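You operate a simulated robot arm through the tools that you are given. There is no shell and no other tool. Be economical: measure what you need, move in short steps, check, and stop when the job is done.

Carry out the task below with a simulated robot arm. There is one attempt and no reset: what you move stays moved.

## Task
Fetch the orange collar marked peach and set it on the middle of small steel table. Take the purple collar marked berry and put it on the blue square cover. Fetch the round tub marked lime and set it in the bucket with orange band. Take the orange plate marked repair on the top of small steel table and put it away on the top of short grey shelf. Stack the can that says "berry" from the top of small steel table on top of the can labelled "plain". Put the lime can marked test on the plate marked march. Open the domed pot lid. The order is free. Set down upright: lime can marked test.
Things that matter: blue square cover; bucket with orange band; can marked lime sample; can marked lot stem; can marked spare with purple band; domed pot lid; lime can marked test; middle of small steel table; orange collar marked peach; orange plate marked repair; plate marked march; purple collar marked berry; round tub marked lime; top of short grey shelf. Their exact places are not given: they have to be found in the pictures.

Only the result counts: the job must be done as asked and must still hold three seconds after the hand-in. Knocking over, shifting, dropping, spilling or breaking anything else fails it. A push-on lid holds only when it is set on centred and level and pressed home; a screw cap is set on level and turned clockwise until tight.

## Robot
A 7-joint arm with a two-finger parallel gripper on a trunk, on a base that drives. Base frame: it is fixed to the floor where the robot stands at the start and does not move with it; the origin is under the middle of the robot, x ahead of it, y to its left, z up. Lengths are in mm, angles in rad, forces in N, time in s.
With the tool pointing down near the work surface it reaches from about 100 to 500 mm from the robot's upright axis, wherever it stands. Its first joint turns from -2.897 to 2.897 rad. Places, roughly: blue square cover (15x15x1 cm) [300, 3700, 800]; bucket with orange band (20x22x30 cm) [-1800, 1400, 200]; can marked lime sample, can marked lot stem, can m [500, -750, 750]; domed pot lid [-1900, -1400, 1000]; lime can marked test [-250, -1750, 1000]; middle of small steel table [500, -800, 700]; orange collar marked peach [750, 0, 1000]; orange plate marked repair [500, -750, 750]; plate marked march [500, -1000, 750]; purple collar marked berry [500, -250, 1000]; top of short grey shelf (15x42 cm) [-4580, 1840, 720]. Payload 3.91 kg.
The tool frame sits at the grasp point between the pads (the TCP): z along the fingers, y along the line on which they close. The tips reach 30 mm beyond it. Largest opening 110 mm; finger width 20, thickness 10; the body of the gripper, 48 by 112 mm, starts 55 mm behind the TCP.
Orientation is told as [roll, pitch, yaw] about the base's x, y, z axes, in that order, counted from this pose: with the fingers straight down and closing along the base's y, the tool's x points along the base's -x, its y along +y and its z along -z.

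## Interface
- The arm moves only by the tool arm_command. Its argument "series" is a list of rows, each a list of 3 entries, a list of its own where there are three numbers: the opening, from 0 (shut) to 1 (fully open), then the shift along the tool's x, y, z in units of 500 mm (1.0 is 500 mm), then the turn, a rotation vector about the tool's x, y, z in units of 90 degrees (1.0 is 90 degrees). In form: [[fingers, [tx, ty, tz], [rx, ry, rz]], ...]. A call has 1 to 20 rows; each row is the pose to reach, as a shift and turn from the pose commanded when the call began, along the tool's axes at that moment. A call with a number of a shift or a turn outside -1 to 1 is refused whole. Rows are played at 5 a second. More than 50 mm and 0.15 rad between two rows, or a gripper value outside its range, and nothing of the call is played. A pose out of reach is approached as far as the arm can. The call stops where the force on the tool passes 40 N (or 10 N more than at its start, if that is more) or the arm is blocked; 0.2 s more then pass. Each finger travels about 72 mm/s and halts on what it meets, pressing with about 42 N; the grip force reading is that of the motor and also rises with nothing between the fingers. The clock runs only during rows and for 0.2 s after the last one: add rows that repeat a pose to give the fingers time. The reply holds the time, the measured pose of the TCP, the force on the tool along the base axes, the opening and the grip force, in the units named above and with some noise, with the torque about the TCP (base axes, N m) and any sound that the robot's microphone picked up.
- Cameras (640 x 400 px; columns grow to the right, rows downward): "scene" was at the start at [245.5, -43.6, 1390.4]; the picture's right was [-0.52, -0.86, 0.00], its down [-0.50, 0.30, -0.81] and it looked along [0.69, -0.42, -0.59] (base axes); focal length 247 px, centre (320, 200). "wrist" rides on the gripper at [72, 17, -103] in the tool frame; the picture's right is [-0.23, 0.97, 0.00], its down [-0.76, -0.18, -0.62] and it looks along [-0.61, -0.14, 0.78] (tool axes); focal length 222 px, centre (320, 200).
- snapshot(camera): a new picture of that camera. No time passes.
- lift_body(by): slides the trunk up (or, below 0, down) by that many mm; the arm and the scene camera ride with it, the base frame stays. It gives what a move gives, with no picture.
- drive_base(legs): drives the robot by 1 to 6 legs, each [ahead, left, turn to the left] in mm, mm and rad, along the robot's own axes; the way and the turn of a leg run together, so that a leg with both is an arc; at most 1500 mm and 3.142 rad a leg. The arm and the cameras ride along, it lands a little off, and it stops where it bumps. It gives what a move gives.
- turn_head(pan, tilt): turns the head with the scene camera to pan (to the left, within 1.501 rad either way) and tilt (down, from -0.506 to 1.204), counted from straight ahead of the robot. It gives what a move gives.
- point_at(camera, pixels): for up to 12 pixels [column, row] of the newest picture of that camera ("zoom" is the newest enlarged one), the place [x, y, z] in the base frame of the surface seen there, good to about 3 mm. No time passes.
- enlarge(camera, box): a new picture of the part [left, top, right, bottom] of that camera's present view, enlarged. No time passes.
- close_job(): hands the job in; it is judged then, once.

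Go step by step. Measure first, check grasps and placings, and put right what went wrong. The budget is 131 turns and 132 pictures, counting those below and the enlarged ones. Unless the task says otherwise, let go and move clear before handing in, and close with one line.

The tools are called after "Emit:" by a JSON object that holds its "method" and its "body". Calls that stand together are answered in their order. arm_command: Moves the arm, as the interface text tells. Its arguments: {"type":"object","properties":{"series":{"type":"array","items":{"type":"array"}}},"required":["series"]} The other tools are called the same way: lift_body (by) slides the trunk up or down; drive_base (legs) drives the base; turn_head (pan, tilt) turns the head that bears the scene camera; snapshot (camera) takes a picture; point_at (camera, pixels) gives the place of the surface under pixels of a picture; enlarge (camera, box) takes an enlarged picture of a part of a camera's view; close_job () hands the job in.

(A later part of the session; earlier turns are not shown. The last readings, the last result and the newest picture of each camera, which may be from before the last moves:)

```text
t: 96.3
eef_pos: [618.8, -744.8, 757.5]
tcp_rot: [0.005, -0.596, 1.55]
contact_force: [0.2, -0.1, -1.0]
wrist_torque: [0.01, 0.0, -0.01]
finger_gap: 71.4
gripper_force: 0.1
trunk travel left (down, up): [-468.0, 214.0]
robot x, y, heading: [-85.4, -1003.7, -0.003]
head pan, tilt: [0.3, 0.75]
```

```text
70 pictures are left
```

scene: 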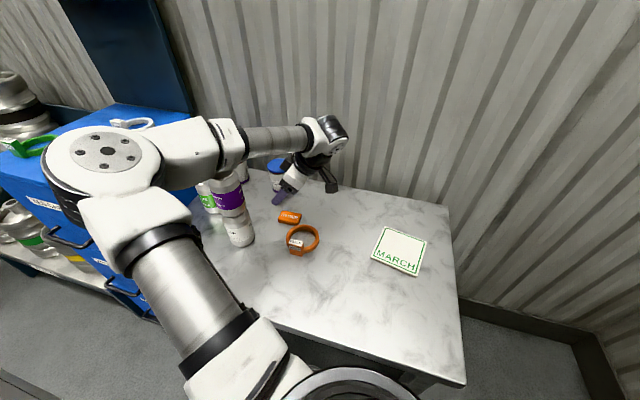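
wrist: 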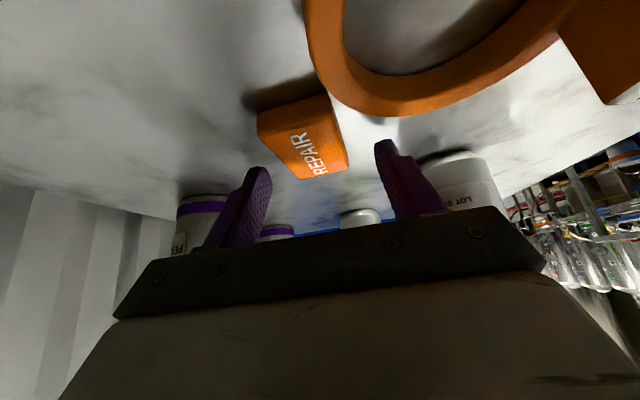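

Fingers straddle the plate; shift 13 mm toward −y and 2 mm lower to centre the tips, then close.

Emit:
{"method": "arm_command", "body": {"series": [[0.65, [0.024, 0.001, -0.0105], [0, 0, 0]], [0.65, [0.024, 0.001, -0.0105], [0, 0, 0]], [0.4, [0.024, 0.001, -0.0105], [0, 0, 0]], [0.25, [0.024, 0.001, -0.0105], [0, 0, 0]], [0.2, [0.024, 0.001, -0.0105], [0, 0, 0]], [0.2, [0.024, 0.001, -0.0105], [0, 0, 0]], [0.2, [0.024, 0.001, -0.0105], [0, 0, 0]]]}}

Emit:
{"method": "snapshot", "body": {"camera": "wrist"}}

```text
t: 97.9
eef_pos: [619.2, -759.6, 754.7]
tcp_rot: [0.004, -0.594, 1.552]
contact_force: [-0.4, 0.0, 0.1]
wrist_torque: [0.02, 0.01, 0.01]
finger_gap: 38.5
gripper_force: 42.4
trunk travel left (down, up): [-468.0, 214.0]
robot x, y, heading: [-80.6, -997.8, -0.006]
head pan, tilt: [0.3, 0.75]
```

```text
69 pictures are left
```

wrist: 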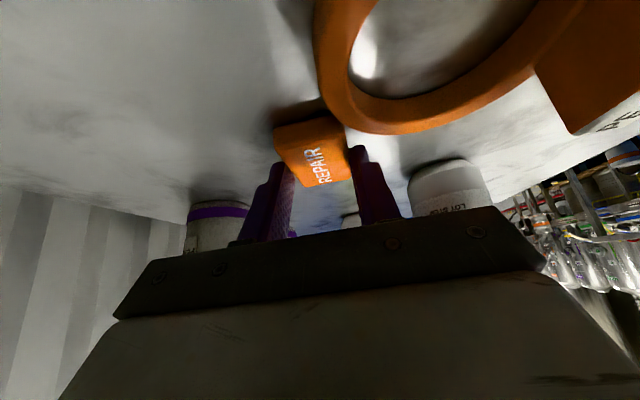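

Gripped (38.5 mm). Lift 180 mm straight up.

Emit:
{"method": "arm_command", "body": {"series": [[0.2, [-0.02, 0, -0.03], [0, 0, 0]], [0.2, [-0.067, 0, -0.099], [0, 0, 0]], [0.2, [-0.112, 0, -0.165], [0, 0, 0]], [0.2, [-0.157, 0, -0.232], [0, 0, 0]], [0.2, [-0.202, 0, -0.298], [0, 0, 0]], [0.2, [-0.202, 0, -0.298], [0, 0, 0]]]}}

Emit:
{"method": "lift_body", "body": {"by": 80}}

Emit:
{"method": "snapshot", "body": {"camera": "wrist"}}

Emit:
{"method": "snapshot", "body": {"camera": "scene"}}

```text
t: 99.3
eef_pos: [619.7, -759.2, 936.2]
tcp_rot: [0.003, -0.597, 1.549]
contact_force: [-0.3, -1.7, -0.4]
wrist_torque: [-0.02, 0.01, 0.0]
finger_gap: 38.3
gripper_force: 42.0
trunk travel left (down, up): [-468.0, 214.0]
robot x, y, heading: [-86.0, -1001.7, -0.007]
head pan, tilt: [0.3, 0.75]
```

```text
t: 100.5
eef_pos: [620.5, -758.5, 1016.8]
tcp_rot: [0.004, -0.595, 1.549]
contact_force: [0.3, -0.1, -0.1]
wrist_torque: [0.0, 0.01, 0.0]
finger_gap: 38.3
gripper_force: 42.4
trunk travel left (down, up): [-548.0, 134.0]
robot x, y, heading: [-81.8, -1004.4, -0.012]
head pan, tilt: [0.3, 0.75]
```

```text
68 pictures are left
```

wrist: 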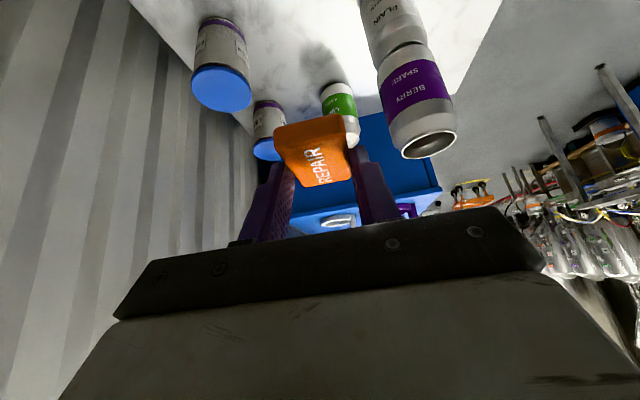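

```text
67 pictures are left
```

scene: 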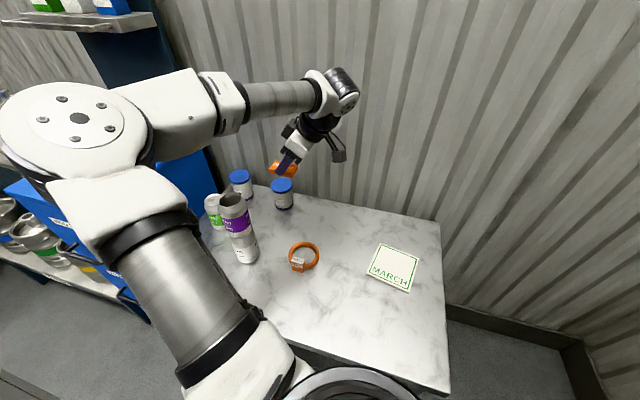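

Plate is held level relative to before. Retract the arm towards the robot, keeping orientation, and back the base out.

Emit:
{"method": "arm_command", "body": {"series": [[0.2, [0.041, 0.062, -0.028], [0, 0, 0]], [0.2, [0.083, 0.125, -0.056], [0, 0, 0]], [0.2, [0.124, 0.187, -0.084], [0, 0, 0]], [0.2, [0.165, 0.25, -0.112], [0, 0, 0]], [0.2, [0.207, 0.312, -0.14], [0, 0, 0]], [0.2, [0.248, 0.375, -0.168], [0, 0, 0]], [0.2, [0.29, 0.437, -0.197], [0, 0, 0]], [0.2, [0.331, 0.5, -0.225], [0, 0, 0]], [0.2, [0.331, 0.5, -0.225], [0, 0, 0]]]}}

Emit:
{"method": "drive_base", "body": {"legs": [[-300, 0, 0], [0, 450, 0], [0, 0, 1.5]]}}

Emit:
{"method": "turn_head", "body": {"pan": 0.8, "tilt": 0.4}}

Emit:
{"method": "snapshot", "body": {"camera": "scene"}}

```text
t: 101.4
eef_pos: [535.7, -893.5, 1013.0]
tcp_rot: [0.016, -0.595, 1.393]
contact_force: [0.4, 0.2, -0.2]
wrist_torque: [0.0, -0.04, 0.03]
finger_gap: 38.4
gripper_force: 42.1
trunk travel left (down, up): [-548.0, 134.0]
robot x, y, heading: [-80.0, -998.6, -0.006]
head pan, tilt: [0.3, 0.75]
stopped in row 4: the arm was blocked; the commanded pose is now the measured one
```

```text
t: 110.9
eef_pos: [-456.4, 74.8, 1013.7]
tcp_rot: [0.014, -0.594, 2.897]
contact_force: [0.2, 0.7, -0.1]
wrist_torque: [0.01, -0.02, 0.03]
finger_gap: 38.2
gripper_force: 42.0
trunk travel left (down, up): [-548.0, 134.0]
robot x, y, heading: [-391.2, -553.1, 1.502]
head pan, tilt: [0.3, 0.75]
```

```text
t: 111.8
eef_pos: [-456.0, 74.0, 1014.2]
tcp_rot: [0.014, -0.595, 2.898]
contact_force: [-0.2, 0.0, -0.2]
wrist_torque: [-0.01, -0.01, 0.0]
finger_gap: 38.5
gripper_force: 42.8
trunk travel left (down, up): [-548.0, 134.0]
robot x, y, heading: [-388.3, -549.4, 1.503]
head pan, tilt: [0.799, 0.4]
```

```text
66 pictures are left
```

scene: 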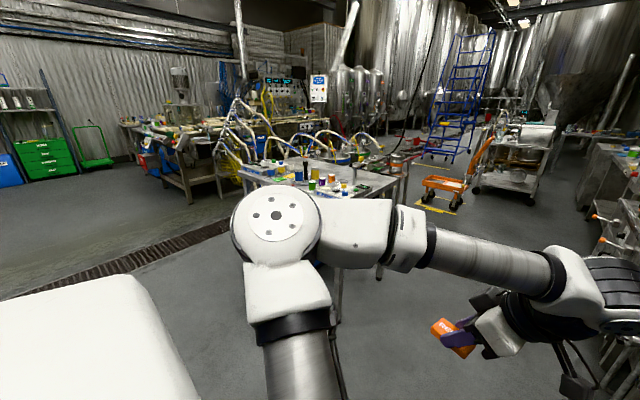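

Now facing +y at (−390,−550). Map the room: measure several points in this view.

Emit:
{"method": "point_at", "body": {"camera": "scene", "pixels": [[240, 175], [400, 185], [190, 190], [130, 130], [205, 150], [300, 125], [70, 250], [430, 205], [480, 180], [250, 290], [40, 160], [225, 230]]}}

Emit:
{"method": "enlarge", "body": {"camera": "scene", "box": [100, 50, 300, 210]}}

```text
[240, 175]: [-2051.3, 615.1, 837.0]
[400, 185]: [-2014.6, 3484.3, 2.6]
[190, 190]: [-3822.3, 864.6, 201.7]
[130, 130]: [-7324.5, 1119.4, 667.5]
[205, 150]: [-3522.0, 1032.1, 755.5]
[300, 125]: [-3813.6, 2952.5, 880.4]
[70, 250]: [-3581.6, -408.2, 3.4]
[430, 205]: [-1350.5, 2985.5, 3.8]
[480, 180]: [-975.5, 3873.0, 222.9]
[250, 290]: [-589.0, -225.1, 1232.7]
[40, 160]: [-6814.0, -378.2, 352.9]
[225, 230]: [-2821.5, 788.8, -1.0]
```

```text
2.50 times, centred on (200, 130) of scene
```

zoom: 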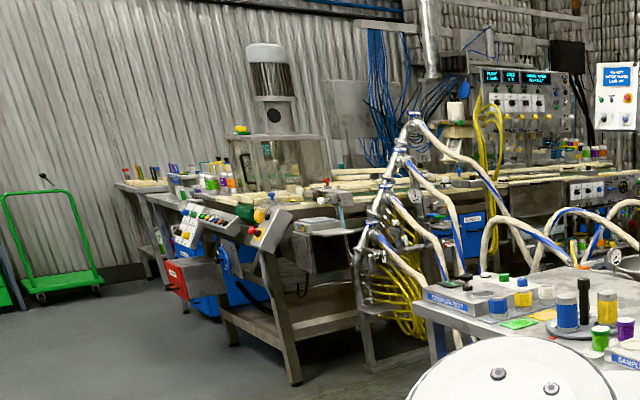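

A production line is ahead-left; the shelf is beyond. I'll drive along the open floor corridor toward −x and look again.

Emit:
{"method": "drive_base", "body": {"legs": [[0, 0, 1.638], [1500, 0, 0], [1500, 0, 0], [600, -250, 0]]}}

Emit:
{"method": "turn_head", "body": {"pan": -0.9, "tilt": 0.3}}

Emit:
{"method": "snapshot", "body": {"camera": "scene"}}

```text
t: 133.6
eef_pos: [-4618.5, -469.7, 1012.9]
tcp_rot: [0.015, -0.596, -1.726]
contact_force: [0.4, -0.1, 0.2]
wrist_torque: [0.02, 0.01, 0.03]
finger_gap: 38.5
gripper_force: 42.5
trunk travel left (down, up): [-548.0, 134.0]
robot x, y, heading: [-4004.8, -345.9, -3.132]
head pan, tilt: [0.799, 0.4]
```

```text
t: 135.3
eef_pos: [-4617.7, -470.3, 1013.3]
tcp_rot: [0.013, -0.595, -1.727]
contact_force: [0.5, 0.0, -1.1]
wrist_torque: [-0.02, -0.03, -0.01]
finger_gap: 38.4
gripper_force: 42.3
trunk travel left (down, up): [-548.0, 134.0]
robot x, y, heading: [-4003.8, -351.6, -3.122]
head pan, tilt: [-0.901, 0.3]
```

```text
64 pictures are left
```

scene: 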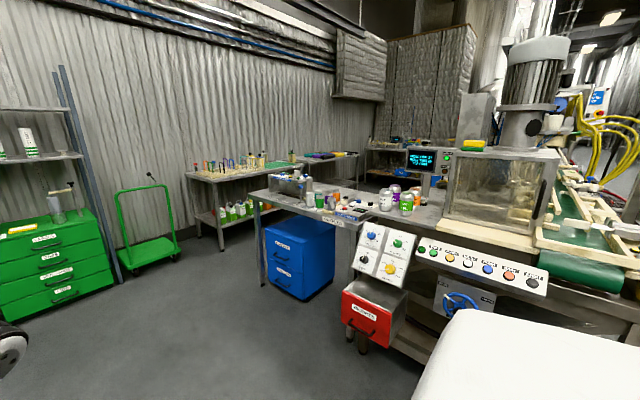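

Locate the shelf: probe around pixel (400–470,190–230).

Emit:
{"method": "enlarge", "body": {"camera": "scene", "box": [260, 130, 580, 330]}}

Emit:
{"method": "point_at", "body": {"camera": "scene", "pixels": [[430, 215], [440, 200], [470, 215], [400, 260], [370, 295], [340, 210], [420, 190], [480, 250], [300, 185], [405, 200], [350, 190], [450, 190]]}}

```text
2.00 times, centred on (420, 230) of scene
```

zoom: 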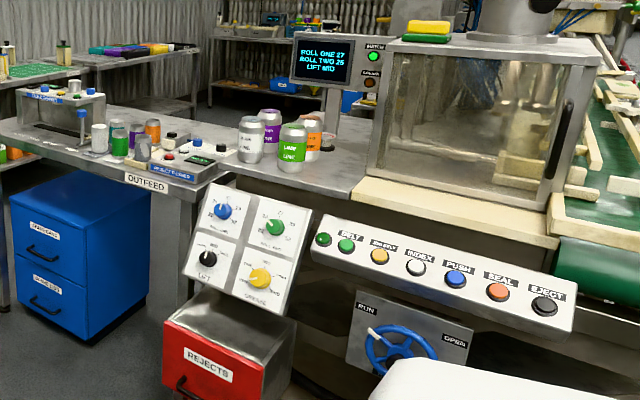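

```text
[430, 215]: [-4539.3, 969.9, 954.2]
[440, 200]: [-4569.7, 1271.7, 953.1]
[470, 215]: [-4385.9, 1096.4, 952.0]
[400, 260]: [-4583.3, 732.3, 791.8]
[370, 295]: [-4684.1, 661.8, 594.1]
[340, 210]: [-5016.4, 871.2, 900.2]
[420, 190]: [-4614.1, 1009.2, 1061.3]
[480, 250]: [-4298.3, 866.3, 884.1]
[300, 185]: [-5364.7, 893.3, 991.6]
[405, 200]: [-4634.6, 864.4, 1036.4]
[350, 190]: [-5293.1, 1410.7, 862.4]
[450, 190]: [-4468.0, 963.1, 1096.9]
```

The shelf at y≈1840 lies behind this line. Measure the gaps around the left end for access.

Emit:
{"method": "point_at", "body": {"camera": "scene", "pixels": [[200, 180], [300, 165], [258, 192], [150, 250], [220, 245], [360, 155], [375, 165], [400, 145], [250, 260], [310, 160], [380, 150], [330, 150]]}}

Emit:
{"method": "enlarge", "body": {"camera": "scene", "box": [300, 100, 480, 220]}}

Emit:
{"method": "point_at", "body": {"camera": "zoom", "pixels": [[270, 180], [300, 220], [350, 195], [230, 240], [180, 200], [320, 160]]}}

```text
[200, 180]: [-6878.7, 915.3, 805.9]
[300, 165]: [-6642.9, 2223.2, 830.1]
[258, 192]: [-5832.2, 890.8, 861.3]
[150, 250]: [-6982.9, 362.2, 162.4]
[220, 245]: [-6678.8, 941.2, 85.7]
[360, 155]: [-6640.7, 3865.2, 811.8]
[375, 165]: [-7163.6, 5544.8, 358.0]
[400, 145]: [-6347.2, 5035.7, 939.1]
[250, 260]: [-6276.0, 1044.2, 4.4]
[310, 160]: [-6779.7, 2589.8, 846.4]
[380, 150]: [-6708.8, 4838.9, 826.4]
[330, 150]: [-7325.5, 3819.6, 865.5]
```

```text
3.33 times, centred on (390, 160) of scene
```

zoom: 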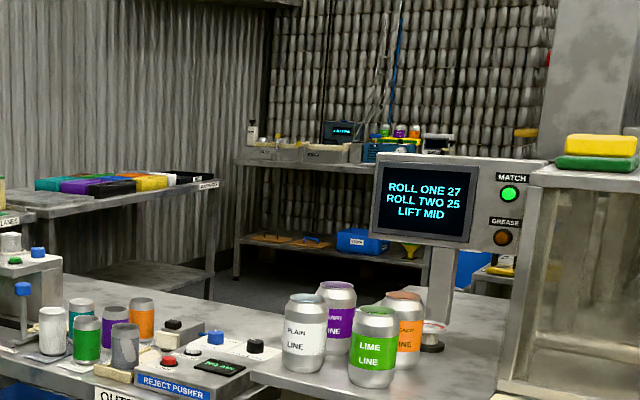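

```text
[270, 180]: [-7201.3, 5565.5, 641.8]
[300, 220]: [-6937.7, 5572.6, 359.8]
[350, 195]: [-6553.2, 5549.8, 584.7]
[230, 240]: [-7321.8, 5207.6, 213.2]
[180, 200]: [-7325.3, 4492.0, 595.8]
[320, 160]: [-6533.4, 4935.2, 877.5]
```

Emit:
{"method": "enlarge", "body": {"camera": "scene", "box": [410, 150, 490, 210]}}

Emit:
{"method": "point_at", "body": {"camera": "zoom", "pixels": [[200, 230], [230, 270], [170, 250], [215, 200], [120, 200], [250, 215], [160, 300]]}}

Emit:
{"method": "turn_head", "body": {"pan": -1.5, "tilt": 0.25}}

Emit:
{"method": "snapshot", "body": {"camera": "scene"}}

```text
6.67 times, centred on (450, 180) of scene
```

zoom: 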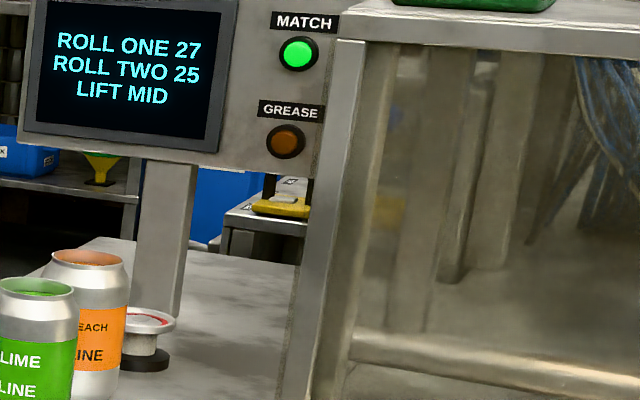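

```text
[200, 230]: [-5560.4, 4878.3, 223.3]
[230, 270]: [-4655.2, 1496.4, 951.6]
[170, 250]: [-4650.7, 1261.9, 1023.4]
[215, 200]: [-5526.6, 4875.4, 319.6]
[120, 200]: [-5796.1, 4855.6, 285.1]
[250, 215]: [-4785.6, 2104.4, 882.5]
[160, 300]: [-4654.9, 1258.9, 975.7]
```

```text
t: 136.3
eef_pos: [-4618.5, -469.6, 1013.1]
tcp_rot: [0.015, -0.595, -1.727]
contact_force: [-0.2, 0.4, -0.8]
wrist_torque: [-0.01, -0.01, 0.04]
finger_gap: 38.3
gripper_force: 42.0
trunk travel left (down, up): [-548.0, 134.0]
robot x, y, heading: [-4003.6, -345.3, -3.125]
head pan, tilt: [-1.499, 0.25]
```

```text
60 pictures are left
```

scene: 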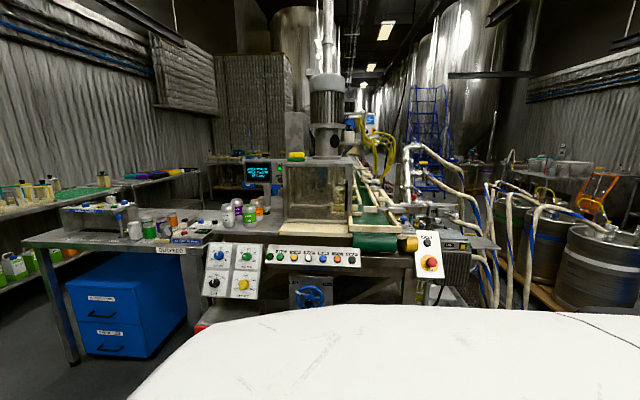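

The shelf seems to be behind the line (grey top with yellow item near (−4785,2104)). I'll go around the left end: drive on, face +y, strafe to the corridor at x≈−6235 and look.

Emit:
{"method": "drive_base", "body": {"legs": [[1500, 0, -0.016], [0, 0, -1.571], [0, 720, 0]]}}

Emit:
{"method": "turn_head", "body": {"pan": -0.35, "tilt": 0.45}}

Emit:
{"method": "snapshot", "body": {"camera": "scene"}}

Emit:
{"method": "point_at", "body": {"camera": "scene", "pixels": [[320, 200], [420, 250], [200, 200], [480, 200], [380, 200], [400, 300], [450, 230], [560, 200]]}}

```text
t: 153.4
eef_pos: [-6381.6, 221.8, 1013.0]
tcp_rot: [0.013, -0.595, 3.004]
contact_force: [0.4, 0.2, 0.8]
wrist_torque: [0.0, -0.01, -0.01]
finger_gap: 38.5
gripper_force: 41.7
trunk travel left (down, up): [-548.0, 134.0]
robot x, y, heading: [-6248.8, -390.8, 1.608]
head pan, tilt: [-1.499, 0.25]
```

```text
t: 154.8
eef_pos: [-6381.5, 222.6, 1012.0]
tcp_rot: [0.014, -0.597, 3.004]
contact_force: [0.6, 0.8, -0.7]
wrist_torque: [-0.02, 0.03, 0.03]
finger_gap: 38.2
gripper_force: 42.3
trunk travel left (down, up): [-548.0, 134.0]
robot x, y, heading: [-6244.9, -393.9, 1.606]
head pan, tilt: [-0.351, 0.45]
```

```text
59 pictures are left
```

scene: 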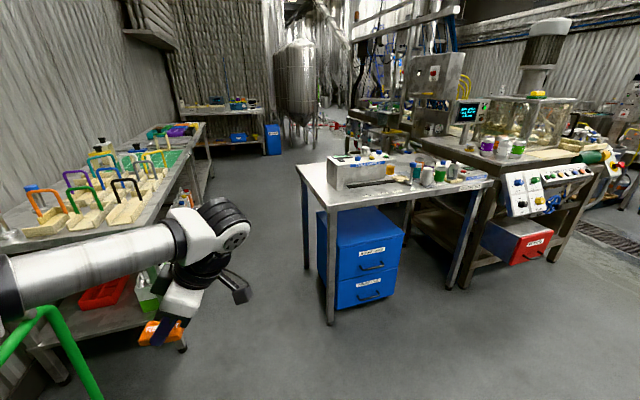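

```text
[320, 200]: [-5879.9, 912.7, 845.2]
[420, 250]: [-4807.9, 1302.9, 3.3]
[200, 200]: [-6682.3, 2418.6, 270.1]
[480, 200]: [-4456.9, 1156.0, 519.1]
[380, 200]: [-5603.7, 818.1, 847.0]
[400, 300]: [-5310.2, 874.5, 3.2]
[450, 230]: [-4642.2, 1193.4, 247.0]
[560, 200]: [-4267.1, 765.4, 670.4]
```

Emit:
{"method": "enlarge", "body": {"camera": "scene", "box": [340, 70, 480, 170]}}

Emit:
{"method": "point_at", "body": {"camera": "zoom", "pixels": [[150, 180], [60, 190], [250, 190], [330, 200], [300, 250], [200, 250], [110, 290], [360, 250], [240, 220]]}}

```text
4.00 times, centred on (410, 120) of scene
```

zoom: 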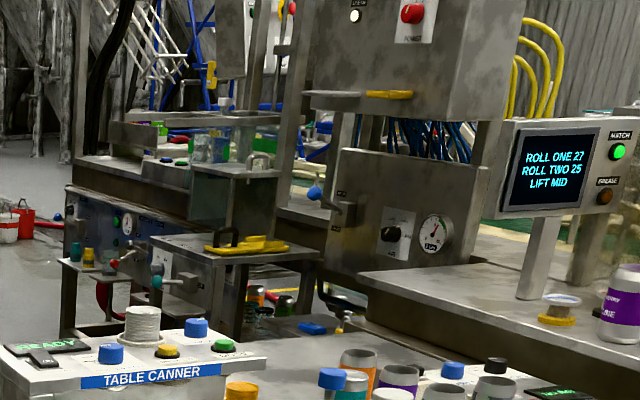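

```text
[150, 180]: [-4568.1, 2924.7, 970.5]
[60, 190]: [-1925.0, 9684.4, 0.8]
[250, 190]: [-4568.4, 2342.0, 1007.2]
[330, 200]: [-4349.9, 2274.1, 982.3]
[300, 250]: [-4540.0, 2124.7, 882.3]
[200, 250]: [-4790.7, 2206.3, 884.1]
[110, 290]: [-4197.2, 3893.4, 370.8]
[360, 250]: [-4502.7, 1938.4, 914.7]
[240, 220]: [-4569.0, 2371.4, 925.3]
```

Corridor is clear. Drive forward to y≈1850, turn to face +x and look at the shelf.

Emit:
{"method": "drive_base", "body": {"legs": [[1200, 0, 0], [1050, 0, 0], [0, 0, -1.6], [500, 0, 0]]}}

Emit:
{"method": "turn_head", "body": {"pan": 0.0, "tilt": 0.45}}

Emit:
{"method": "snapshot", "body": {"camera": "scene"}}

```text
t: 164.9
eef_pos: [-6474.1, 2321.6, 1012.7]
tcp_rot: [0.014, -0.595, 3.035]
contact_force: [0.3, 0.9, 1.3]
wrist_torque: [0.01, 0.0, 0.02]
finger_gap: 38.6
gripper_force: 41.8
trunk travel left (down, up): [-548.0, 134.0]
robot x, y, heading: [-6323.5, 1713.1, 1.636]
head pan, tilt: [-0.351, 0.45]
stopped in leg 2: the robot was blocked; the commanded pose is now the measured one
```

```text
t: 165.7
eef_pos: [-6474.6, 2322.3, 1013.5]
tcp_rot: [0.016, -0.595, 3.037]
contact_force: [-0.2, -1.0, -0.9]
wrist_torque: [-0.03, 0.0, 0.01]
finger_gap: 38.5
gripper_force: 42.7
trunk travel left (down, up): [-548.0, 134.0]
robot x, y, heading: [-6322.1, 1711.6, 1.639]
head pan, tilt: [0.0, 0.45]
```

```text
57 pictures are left
```

scene: 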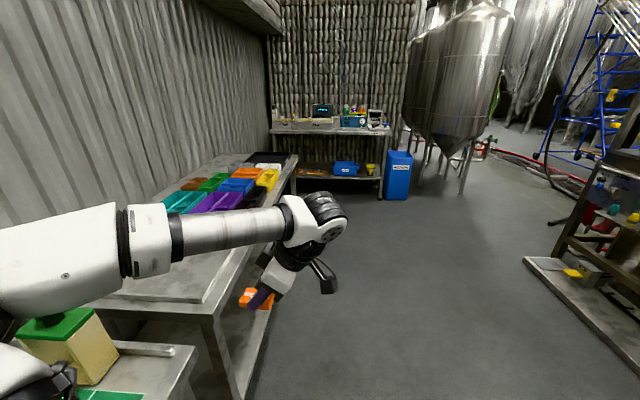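

Drifted left and touched the side table. Shift right, then turn to face +x.

Emit:
{"method": "drive_base", "body": {"legs": [[0, -300, 0], [100, 0, -1.63], [300, 0, 0]]}}

Emit:
{"method": "turn_head", "body": {"pan": 0.0, "tilt": 0.55}}

Emit:
{"method": "snapshot", "body": {"camera": "scene"}}

```text
t: 174.3
eef_pos: [-5051.0, 1944.2, 1012.8]
tcp_rot: [0.015, -0.596, 1.432]
contact_force: [0.4, -0.4, -0.3]
wrist_torque: [0.01, -0.01, 0.01]
finger_gap: 38.4
gripper_force: 42.0
trunk travel left (down, up): [-548.0, 134.0]
robot x, y, heading: [-5664.2, 1813.0, 0.035]
head pan, tilt: [0.0, 0.45]
```

```text
t: 174.9
eef_pos: [-5051.8, 1945.1, 1013.5]
tcp_rot: [0.014, -0.595, 1.432]
contact_force: [-0.1, 0.8, -0.6]
wrist_torque: [0.01, 0.0, 0.0]
finger_gap: 38.3
gripper_force: 42.6
trunk travel left (down, up): [-548.0, 134.0]
robot x, y, heading: [-5665.2, 1812.7, 0.042]
head pan, tilt: [0.0, 0.55]
```

```text
56 pictures are left
```

scene: 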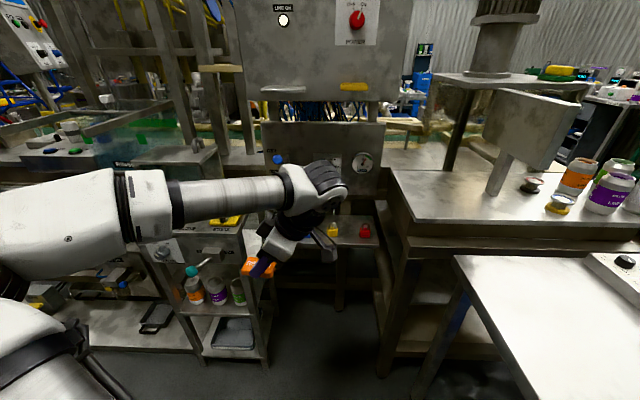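

Probe candidates for the shelf top near (-4580,1840,720).

Emit:
{"method": "point_at", "body": {"camera": "scene", "pixels": [[355, 240], [330, 255], [370, 238], [210, 305], [230, 315], [260, 310], [220, 240], [190, 215], [350, 215], [345, 245], [300, 270], [290, 255]]}}

Emit:
{"method": "enlarge", "body": {"camera": "scene", "box": [140, 180, 420, 360]}}

```text
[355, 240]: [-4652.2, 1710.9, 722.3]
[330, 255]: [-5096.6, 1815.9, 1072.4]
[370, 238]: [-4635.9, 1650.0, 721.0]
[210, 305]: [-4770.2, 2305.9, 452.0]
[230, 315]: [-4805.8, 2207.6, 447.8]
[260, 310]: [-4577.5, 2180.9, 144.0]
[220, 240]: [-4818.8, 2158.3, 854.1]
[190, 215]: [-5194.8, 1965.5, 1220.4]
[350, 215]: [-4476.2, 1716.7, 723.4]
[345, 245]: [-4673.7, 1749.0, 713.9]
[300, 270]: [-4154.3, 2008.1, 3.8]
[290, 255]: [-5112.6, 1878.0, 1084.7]
```

```text
2.22 times, centred on (280, 270) of scene
```

zoom: 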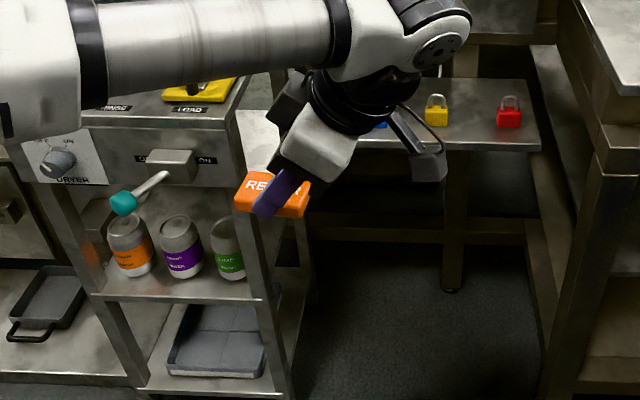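

The shelf with padlocks along its back (z≈722) is found. Measure its extents and padlocks.

Emit:
{"method": "point_at", "body": {"camera": "zoom", "pixels": [[435, 118], [508, 118], [380, 126], [255, 130], [260, 155], [240, 120], [460, 148], [530, 145], [270, 160], [480, 84], [405, 148], [255, 115]]}}

```text
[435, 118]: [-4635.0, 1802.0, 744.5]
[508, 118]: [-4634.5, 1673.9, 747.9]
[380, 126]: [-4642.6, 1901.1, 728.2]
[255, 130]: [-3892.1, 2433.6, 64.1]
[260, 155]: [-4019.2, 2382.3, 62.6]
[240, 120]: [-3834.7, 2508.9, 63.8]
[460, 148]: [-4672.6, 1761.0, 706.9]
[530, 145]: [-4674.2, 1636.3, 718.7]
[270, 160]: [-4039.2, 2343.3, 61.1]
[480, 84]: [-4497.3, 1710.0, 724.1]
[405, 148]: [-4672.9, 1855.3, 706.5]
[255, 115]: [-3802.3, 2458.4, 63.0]
```

Shelf x −4674…−4520, padlocks at y≈1674, 1802, 1901; free spot at y≈1985. Drive forward 330 mm.

Emit:
{"method": "drive_base", "body": {"legs": [[330, 0, -0.04]]}}

Emit:
{"method": "turn_head", "body": {"pan": 0.25, "tilt": 0.7}}

Emit:
{"method": "snapshot", "body": {"camera": "scene"}}

Emit:
{"method": "snapshot", "body": {"camera": "wrist"}}

```text
t: 177.1
eef_pos: [-4717.7, 1926.5, 1012.9]
tcp_rot: [0.016, -0.596, 1.396]
contact_force: [-0.5, 0.0, -1.3]
wrist_torque: [-0.04, 0.01, 0.03]
finger_gap: 38.1
gripper_force: 41.5
trunk travel left (down, up): [-548.0, 134.0]
robot x, y, heading: [-5335.9, 1818.3, -0.001]
head pan, tilt: [0.0, 0.55]
```

```text
t: 177.9
eef_pos: [-4719.4, 1924.3, 1012.8]
tcp_rot: [0.016, -0.594, 1.394]
contact_force: [1.0, -0.4, -0.4]
wrist_torque: [0.01, -0.01, 0.01]
finger_gap: 38.6
gripper_force: 42.2
trunk travel left (down, up): [-548.0, 134.0]
robot x, y, heading: [-5337.4, 1820.7, -0.002]
head pan, tilt: [0.25, 0.7]
```

```text
54 pictures are left
```

scene: 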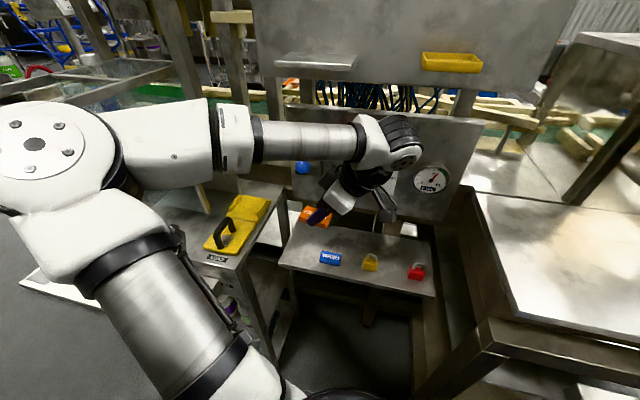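

```text
53 pictures are left
```

wrist: 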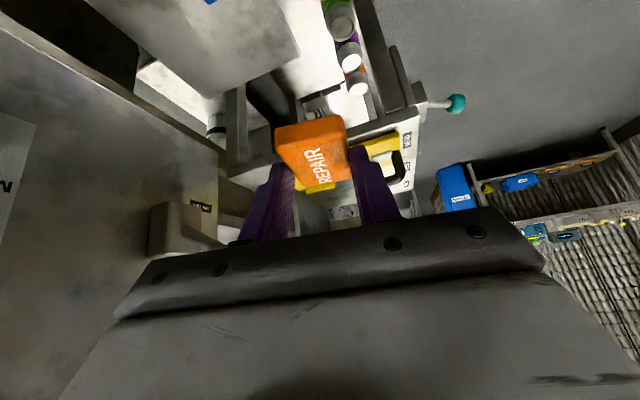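

Good view of the shelf top. Measure corners and free area.

Emit:
{"method": "point_at", "body": {"camera": "scene", "pixels": [[281, 262], [300, 222], [430, 240], [434, 294], [330, 258], [371, 262], [416, 272], [350, 243], [300, 255], [390, 246], [310, 240], [245, 240]]}}

```text
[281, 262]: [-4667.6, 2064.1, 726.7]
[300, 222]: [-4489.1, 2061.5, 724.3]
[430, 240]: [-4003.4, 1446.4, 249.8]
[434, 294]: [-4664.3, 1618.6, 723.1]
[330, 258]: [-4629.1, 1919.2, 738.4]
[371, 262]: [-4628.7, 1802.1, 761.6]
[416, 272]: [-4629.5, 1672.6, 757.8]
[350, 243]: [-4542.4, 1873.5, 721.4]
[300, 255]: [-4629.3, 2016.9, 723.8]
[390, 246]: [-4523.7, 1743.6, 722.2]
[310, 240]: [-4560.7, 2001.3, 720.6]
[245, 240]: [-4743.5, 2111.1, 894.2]
```

Shelf spans x −4668…−4489, y 1618…2064. I'll place the plate at ≈(−4580,1990). Drive 100 mm closer, lower trunk, then move the arm above the spot.

Emit:
{"method": "drive_base", "body": {"legs": [[100, 0, 0]]}}

Emit:
{"method": "lift_body", "body": {"by": -80}}

Emit:
{"method": "arm_command", "body": {"series": [[0.2, [-0.001, -0.018, 0.065], [0, 0, 0]], [0.2, [-0.002, -0.036, 0.13], [0, 0, 0]], [0.2, [-0.004, -0.055, 0.196], [0, 0, 0]], [0.2, [-0.004, -0.055, 0.196], [0, 0, 0]]]}}

Emit:
{"method": "snapshot", "body": {"camera": "scene"}}

```text
t: 179.1
eef_pos: [-4617.8, 1925.0, 1012.5]
tcp_rot: [0.015, -0.593, 1.392]
contact_force: [0.8, -0.3, 0.0]
wrist_torque: [-0.02, 0.02, -0.02]
finger_gap: 38.4
gripper_force: 41.7
trunk travel left (down, up): [-548.0, 134.0]
robot x, y, heading: [-5231.5, 1815.5, -0.002]
head pan, tilt: [0.25, 0.7]
```

```text
t: 180.2
eef_pos: [-4617.4, 1925.6, 933.8]
tcp_rot: [0.016, -0.596, 1.396]
contact_force: [-0.1, 0.0, -0.1]
wrist_torque: [0.02, -0.03, 0.02]
finger_gap: 38.4
gripper_force: 41.5
trunk travel left (down, up): [-468.0, 214.0]
robot x, y, heading: [-5237.6, 1815.3, -0.008]
head pan, tilt: [0.25, 0.7]
```

```text
t: 181.2
eef_pos: [-4583.4, 1975.2, 852.1]
tcp_rot: [0.018, -0.593, 1.392]
contact_force: [-1.0, 0.3, 0.7]
wrist_torque: [-0.02, 0.01, 0.05]
finger_gap: 38.4
gripper_force: 42.5
trunk travel left (down, up): [-468.0, 214.0]
robot x, y, heading: [-5239.8, 1817.3, 0.002]
head pan, tilt: [0.25, 0.7]
```

```text
52 pictures are left
```

scene: 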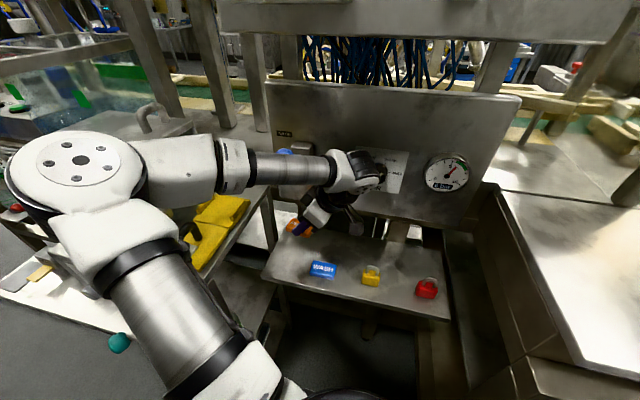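

Descend to contact on the shelf.

Emit:
{"method": "arm_command", "body": {"series": [[0.2, [0.036, 0, 0.053], [0, 0, 0]], [0.2, [0.072, 0, 0.106], [0, 0, 0]], [0.2, [0.095, 0, 0.14], [0, 0, 0]], [0.2, [0.102, 0, 0.15], [0, 0, 0]], [0.2, [0.105, 0, 0.155], [0, 0, 0]], [0.2, [0.1085, 0, 0.16], [0, 0, 0]], [0.2, [0.1085, 0, 0.16], [0, 0, 0]]]}}

Emit:
{"method": "enlarge", "body": {"camera": "scene", "box": [240, 140, 440, 310]}}

```text
t: 182.8
eef_pos: [-4583.2, 1976.0, 756.0]
tcp_rot: [0.015, -0.594, 1.396]
contact_force: [-0.2, -0.2, -0.1]
wrist_torque: [-0.01, 0.0, 0.0]
finger_gap: 38.3
gripper_force: 41.6
trunk travel left (down, up): [-468.0, 214.0]
robot x, y, heading: [-5238.7, 1816.2, -0.004]
head pan, tilt: [0.25, 0.7]
```

```text
2.35 times, centred on (340, 225) of scene
```

zoom: 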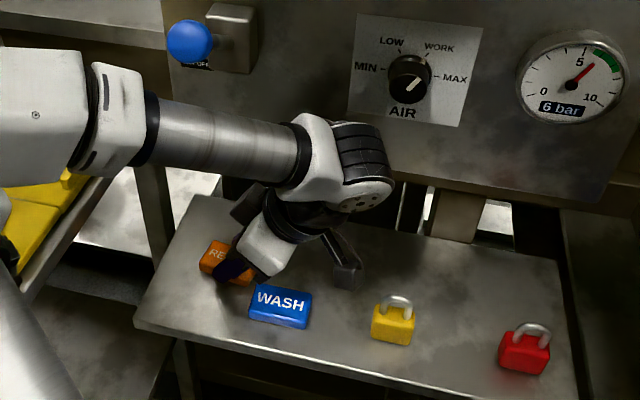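

No contact yet; lower in 1 mm steps, then release.

Emit:
{"method": "arm_command", "body": {"series": [[0.2, [0.0017, 0, 0.0025], [0, 0, 0]], [0.2, [0.0028, 0, 0.004], [0, 0, 0]], [0.2, [0.004, 0, 0.0058], [0, 0, 0]], [0.2, [0.004, 0, 0.0058], [0, 0, 0]]]}}

```text
t: 183.8
eef_pos: [-4583.5, 1976.0, 754.0]
tcp_rot: [0.009, -0.596, 1.397]
contact_force: [1.3, -3.0, 25.2]
wrist_torque: [0.07, -0.34, 0.0]
finger_gap: 38.4
gripper_force: 41.9
trunk travel left (down, up): [-468.0, 214.0]
robot x, y, heading: [-5232.8, 1816.6, 0.0]
head pan, tilt: [0.25, 0.7]
```

Firm contact (25 N). Open and withdraw along the finger axis and up.

Emit:
{"method": "arm_command", "body": {"series": [[0.45, [0, 0, -0.002], [0, 0, 0]], [0.55, [0, 0, -0.004], [0, 0, 0]], [0.55, [0, 0, -0.004], [0, 0, 0]], [0.55, [-0.01, 0, -0.05], [0, 0, 0]], [0.55, [-0.05, 0, -0.12], [0, 0, 0]], [0.55, [-0.1, 0, -0.19], [0, 0, 0]], [0.55, [-0.15, 0, -0.26], [0, 0, 0]], [0.55, [-0.15, 0, -0.26], [0, 0, 0]]]}}

Emit:
{"method": "lift_body", "body": {"by": 100}}

Emit:
{"method": "enlarge", "body": {"camera": "scene", "box": [220, 140, 460, 330]}}

```text
t: 185.6
eef_pos: [-4582.0, 1966.2, 904.1]
tcp_rot: [0.017, -0.594, 1.397]
contact_force: [0.4, -0.1, -0.4]
wrist_torque: [-0.01, -0.04, 0.01]
finger_gap: 60.6
gripper_force: 0.1
trunk travel left (down, up): [-468.0, 214.0]
robot x, y, heading: [-5237.4, 1814.2, 0.001]
head pan, tilt: [0.25, 0.7]
```

```text
t: 186.9
eef_pos: [-4582.5, 1966.0, 1003.5]
tcp_rot: [0.017, -0.595, 1.395]
contact_force: [-0.4, 0.2, 0.0]
wrist_torque: [-0.01, 0.02, -0.01]
finger_gap: 60.5
gripper_force: 0.0
trunk travel left (down, up): [-568.0, 114.0]
robot x, y, heading: [-5237.6, 1817.7, -0.002]
head pan, tilt: [0.25, 0.7]
```

```text
2.11 times, centred on (340, 235) of scene
```

zoom: 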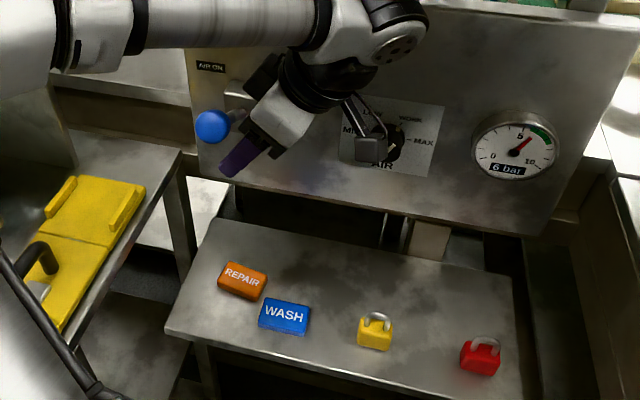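

Repair plate is on the shelf. Now drive back out around the line facing −y, then strafe along the corridor toward the pot bench.

Emit:
{"method": "drive_base", "body": {"legs": [[-780, 0, 0], [0, 0, -1.571], [0, -210, 0], [1500, 0, 0], [650, 0, 0], [0, 1500, 0]]}}

Emit:
{"method": "drive_base", "body": {"legs": [[0, 1500, 0], [0, 1350, 0], [150, 0, 0]]}}

Emit:
{"method": "turn_head", "body": {"pan": 0.0, "tilt": 0.5}}

Emit:
{"method": "snapshot", "body": {"camera": "scene"}}

```text
t: 218.3
eef_pos: [-4561.4, -939.3, 1004.5]
tcp_rot: [0.016, -0.596, -0.166]
contact_force: [0.1, 0.9, -0.9]
wrist_torque: [-0.01, -0.01, -0.01]
finger_gap: 60.7
gripper_force: 0.1
trunk travel left (down, up): [-568.0, 114.0]
robot x, y, heading: [-4713.2, -287.8, -1.561]
head pan, tilt: [0.25, 0.7]
```

```text
t: 241.2
eef_pos: [-1719.8, -1058.6, 1003.5]
tcp_rot: [0.016, -0.596, -0.164]
contact_force: [-0.4, -0.1, -0.7]
wrist_torque: [0.03, 0.0, 0.0]
finger_gap: 60.5
gripper_force: 0.1
trunk travel left (down, up): [-568.0, 114.0]
robot x, y, heading: [-1870.8, -407.6, -1.558]
head pan, tilt: [0.25, 0.7]
```

```text
t: 242.0
eef_pos: [-1718.5, -1058.1, 1004.1]
tcp_rot: [0.014, -0.595, -0.164]
contact_force: [0.3, -0.1, 0.9]
wrist_torque: [-0.02, 0.0, 0.0]
finger_gap: 60.4
gripper_force: 0.1
trunk travel left (down, up): [-568.0, 114.0]
robot x, y, heading: [-1874.2, -406.7, -1.565]
head pan, tilt: [0.0, 0.499]
```

```text
49 pictures are left
```

scene: 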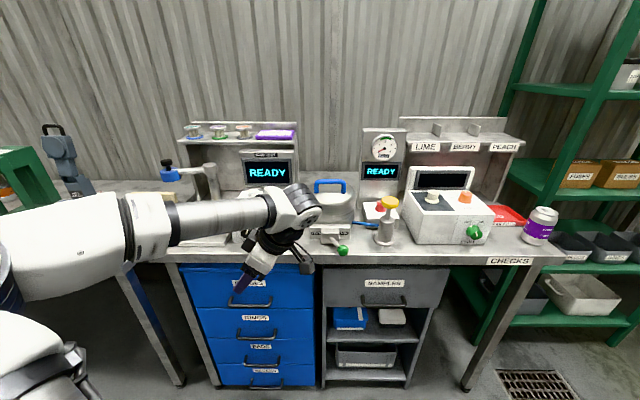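

A pot with a blue lid handle at (330,195), partly hidden by the hand. Zoom in.

Emit:
{"method": "enlarge", "body": {"camera": "scene", "box": [230, 150, 430, 290]}}

Emit:
{"method": "point_at", "body": {"camera": "zoom", "pixels": [[315, 105], [350, 105], [335, 130], [390, 180], [340, 265], [365, 320], [290, 280], [500, 220], [400, 160], [335, 100], [375, 120], [300, 130]]}}

```text
2.86 times, centred on (330, 220) of scene
```

zoom: 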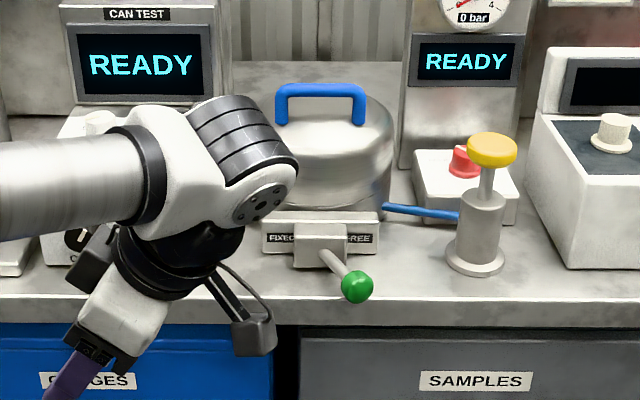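

```text
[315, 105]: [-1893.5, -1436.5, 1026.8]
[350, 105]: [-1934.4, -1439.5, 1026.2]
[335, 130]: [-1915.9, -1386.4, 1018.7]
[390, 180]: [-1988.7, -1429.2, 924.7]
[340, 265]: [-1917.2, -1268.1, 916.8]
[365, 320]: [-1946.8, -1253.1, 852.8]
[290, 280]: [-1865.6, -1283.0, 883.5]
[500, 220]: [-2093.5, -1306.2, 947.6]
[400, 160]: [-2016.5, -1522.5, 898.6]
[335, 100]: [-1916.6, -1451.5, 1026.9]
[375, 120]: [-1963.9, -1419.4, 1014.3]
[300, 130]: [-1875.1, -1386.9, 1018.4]
```

Handle is an arch along x at z≈1030. I'll raise the trunk, level the tool while retracting, and position the base so that the hand is over the pot.

Emit:
{"method": "lift_body", "body": {"by": 110}}

Emit:
{"method": "arm_command", "body": {"series": [[0.6, [0.006, 0.044, -0.004], [0, 0.076, 0]], [0.6, [0.012, 0.088, -0.008], [0, 0.152, 0]], [0.6, [0.018, 0.132, -0.012], [0, 0.228, 0]], [0.6, [0.024, 0.176, -0.016], [0, 0.304, 0]], [0.6, [0.03, 0.219, -0.02], [0, 0.379, 0]], [0.6, [0.03, 0.219, -0.02], [0, 0.379, 0]]]}}

Emit:
{"method": "drive_base", "body": {"legs": [[0, -200, 0], [430, 0, 0]]}}

Emit:
{"method": "snapshot", "body": {"camera": "scene"}}

Emit:
{"method": "snapshot", "body": {"camera": "wrist"}}

```text
t: 243.4
eef_pos: [-1718.1, -1058.7, 1113.3]
tcp_rot: [0.014, -0.595, -0.164]
contact_force: [-0.4, 0.6, 0.7]
wrist_torque: [-0.02, -0.02, -0.03]
finger_gap: 60.6
gripper_force: 0.1
trunk travel left (down, up): [-678.0, 4.0]
robot x, y, heading: [-1876.4, -407.3, -1.56]
head pan, tilt: [0.0, 0.499]
```

```text
t: 244.8
eef_pos: [-1718.9, -950.5, 1115.5]
tcp_rot: [0.012, -0.003, -0.156]
contact_force: [-0.1, 0.2, -0.6]
wrist_torque: [0.02, 0.01, -0.01]
finger_gap: 66.1
gripper_force: 0.0
trunk travel left (down, up): [-678.0, 4.0]
robot x, y, heading: [-1876.9, -408.3, -1.561]
head pan, tilt: [0.0, 0.499]
```

```text
t: 249.2
eef_pos: [-1917.9, -1377.8, 1115.8]
tcp_rot: [0.012, 0.002, -0.16]
contact_force: [-0.2, 0.1, -0.2]
wrist_torque: [0.06, 0.03, 0.02]
finger_gap: 66.1
gripper_force: 0.0
trunk travel left (down, up): [-678.0, 4.0]
robot x, y, heading: [-2072.3, -830.9, -1.564]
head pan, tilt: [0.0, 0.499]
```

```text
47 pictures are left
```

scene: 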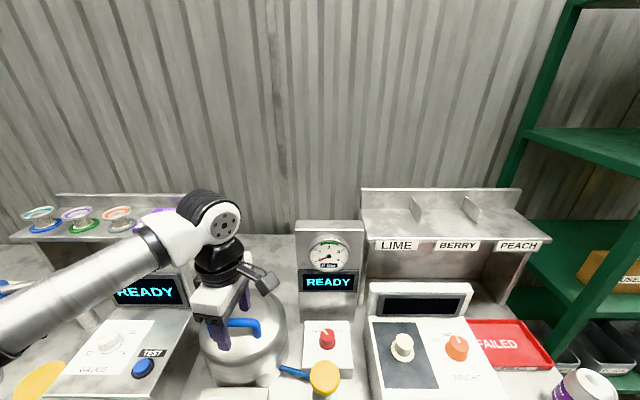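

```text
46 pictures are left
```

wrist: 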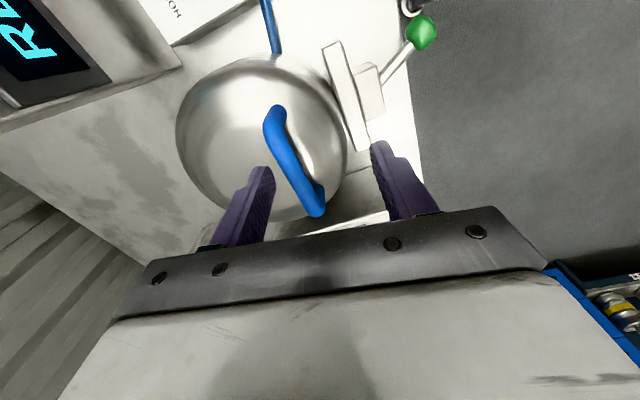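

Emit:
{"method": "enlarge", "body": {"camera": "wrist", "box": [160, 0, 440, 240]}}

Emit:
{"method": "point_at", "body": {"camera": "wrist", "pixels": [[275, 115], [280, 145], [300, 180], [315, 210], [272, 30], [275, 50], [345, 80], [370, 85], [395, 65], [420, 33], [240, 90], [330, 160]]}}

```text
1.67 times, centred on (300, 120) of wrist
```

zoom: 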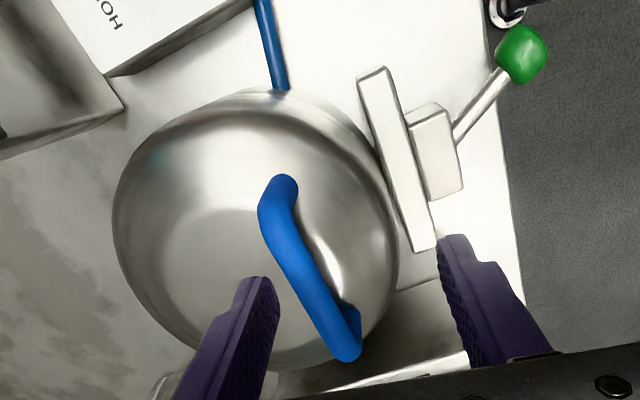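

```text
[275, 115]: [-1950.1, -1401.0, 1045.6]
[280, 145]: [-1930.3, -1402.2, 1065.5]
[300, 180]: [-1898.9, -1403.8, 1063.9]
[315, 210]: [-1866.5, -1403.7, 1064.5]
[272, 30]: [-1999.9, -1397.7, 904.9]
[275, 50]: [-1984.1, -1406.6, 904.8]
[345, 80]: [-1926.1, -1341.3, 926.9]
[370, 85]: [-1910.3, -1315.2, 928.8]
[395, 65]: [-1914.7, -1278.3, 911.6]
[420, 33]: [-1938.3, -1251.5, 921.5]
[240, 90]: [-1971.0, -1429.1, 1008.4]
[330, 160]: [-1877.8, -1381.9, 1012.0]
```

Handle bar at y≈−1402, x −1955…−1865, top z≈1065; gauge 0 bar, lever at FREE. Align yaw, descend to z≈1057 and grip the bar.

Emit:
{"method": "arm_command", "body": {"series": [[0.6, [-0.01, -0.02, 0.03], [0, 0, -0.05]], [0.6, [-0.0195, -0.0455, 0.07], [0, 0, -0.1]], [0.6, [-0.0195, -0.0455, 0.118], [0, 0, -0.1]], [0.6, [-0.0195, -0.0455, 0.118], [0, 0, -0.1]], [0.3, [-0.0195, -0.0455, 0.118], [0, 0, -0.1]], [0.05, [-0.0195, -0.0455, 0.118], [0, 0, -0.1]], [0.05, [-0.0195, -0.0455, 0.118], [0, 0, -0.1]], [0.05, [-0.0195, -0.0455, 0.118], [0, 0, -0.1]]]}}

Emit:
{"method": "snapshot", "body": {"camera": "wrist"}}

```text
t: 251.2
eef_pos: [-1911.0, -1405.6, 1057.2]
tcp_rot: [0.004, 0.0, -0.004]
contact_force: [-0.8, -12.0, -7.0]
wrist_torque: [-0.37, -0.26, 0.1]
finger_gap: 15.7
gripper_force: 45.1
trunk travel left (down, up): [-678.0, 4.0]
robot x, y, heading: [-2067.0, -834.8, -1.565]
head pan, tilt: [0.0, 0.499]
stopped in row 8: the force on the tool passed its limit at 41 N (the readings are from after the stop); the commanded pose is now the measured one
```

```text
44 pictures are left
```

wrist: 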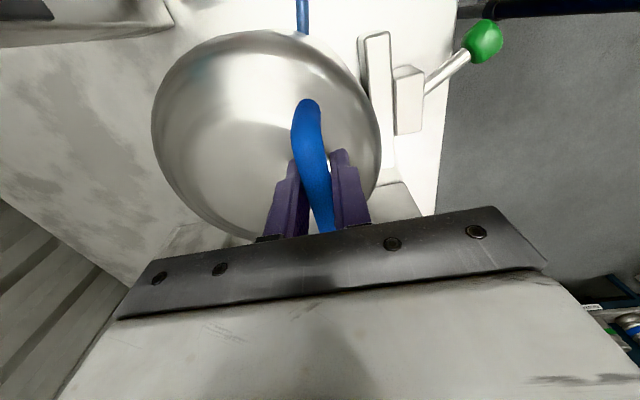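

Gripped the handle (15.7 mm). Lift gently 20 mm and read forces.

Emit:
{"method": "arm_command", "body": {"series": [[0.05, [0, 0, -0.008], [0, 0, 0]], [0.05, [0, 0, -0.016], [0, 0, 0]], [0.05, [0, 0, -0.028], [0, 0, 0]], [0.05, [0, 0, -0.04], [0, 0, 0]], [0.05, [0, 0, -0.04], [0, 0, 0]]]}}

Emit:
{"method": "snapshot", "body": {"camera": "scene"}}

```text
t: 251.7
eef_pos: [-1910.9, -1406.6, 1058.4]
tcp_rot: [0.005, 0.001, -0.001]
contact_force: [0.8, -17.4, -22.6]
wrist_torque: [0.04, -0.27, 0.1]
finger_gap: 15.6
gripper_force: 45.2
trunk travel left (down, up): [-678.0, 4.0]
robot x, y, heading: [-2069.7, -839.9, -1.569]
head pan, tilt: [0.0, 0.499]
stopped in row 2: the force on the tool passed its limit at 44 N (the readings are from after the stop); the commanded pose is now the measured one
```

```text
43 pictures are left
```

scene: 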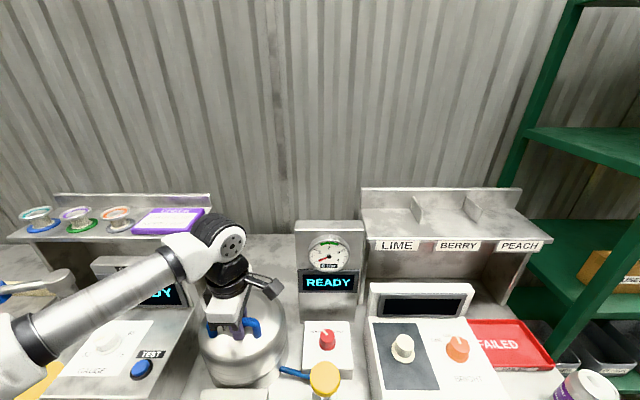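

It resists. Release, rise, and inspect the pot for hinge/lock.

Emit:
{"method": "arm_command", "body": {"series": [[0.4, [0, 0, 0], [0, 0, 0]], [0.5, [0, 0, 0], [0, 0, 0]], [0.5, [0, 0, -0.08], [0, 0, 0]], [0.5, [0.05, 0, -0.12], [0, 0, 0]], [0.5, [-0.04, 0.05, -0.12], [0, 0, 0]], [0.5, [-0.12, 0.1, -0.12], [0, 0, 0]], [0.5, [-0.2, 0.1, -0.12], [0, 0, 0]], [0.5, [-0.28, 0.1, -0.12], [0, 0, 0]], [0.5, [-0.28, 0.1, -0.12], [0, 0, 0]]]}}

Emit:
{"method": "turn_head", "body": {"pan": 0.1, "tilt": 0.85}}

Emit:
{"method": "enlarge", "body": {"camera": "scene", "box": [160, 130, 420, 330]}}

Emit:
{"method": "snapshot", "body": {"camera": "wrist"}}

```text
refused: row 5 steps farther than a row can; nothing moved
```

```text
t: 252.5
eef_pos: [-1912.4, -1408.1, 1059.9]
tcp_rot: [0.008, 0.001, -0.002]
contact_force: [2.1, -29.7, -29.3]
wrist_torque: [-0.01, 0.1, 0.09]
finger_gap: 15.6
gripper_force: 45.5
trunk travel left (down, up): [-678.0, 4.0]
robot x, y, heading: [-2077.3, -837.3, -1.565]
head pan, tilt: [0.099, 0.85]
```

```text
2.00 times, centred on (290, 230) of scene
```

zoom: 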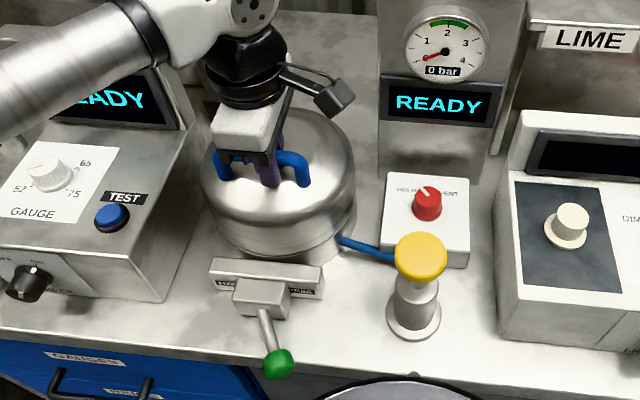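

```text
41 pictures are left
```

wrist: 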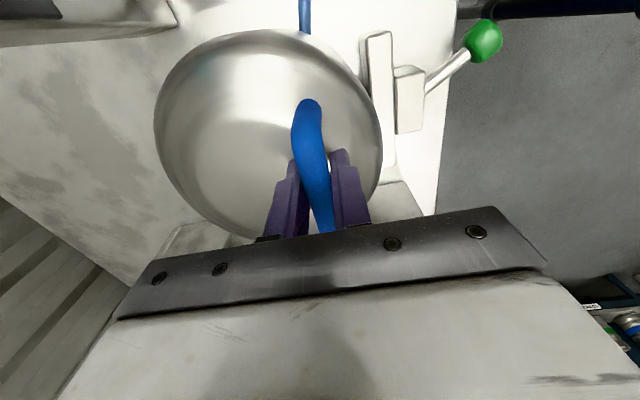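

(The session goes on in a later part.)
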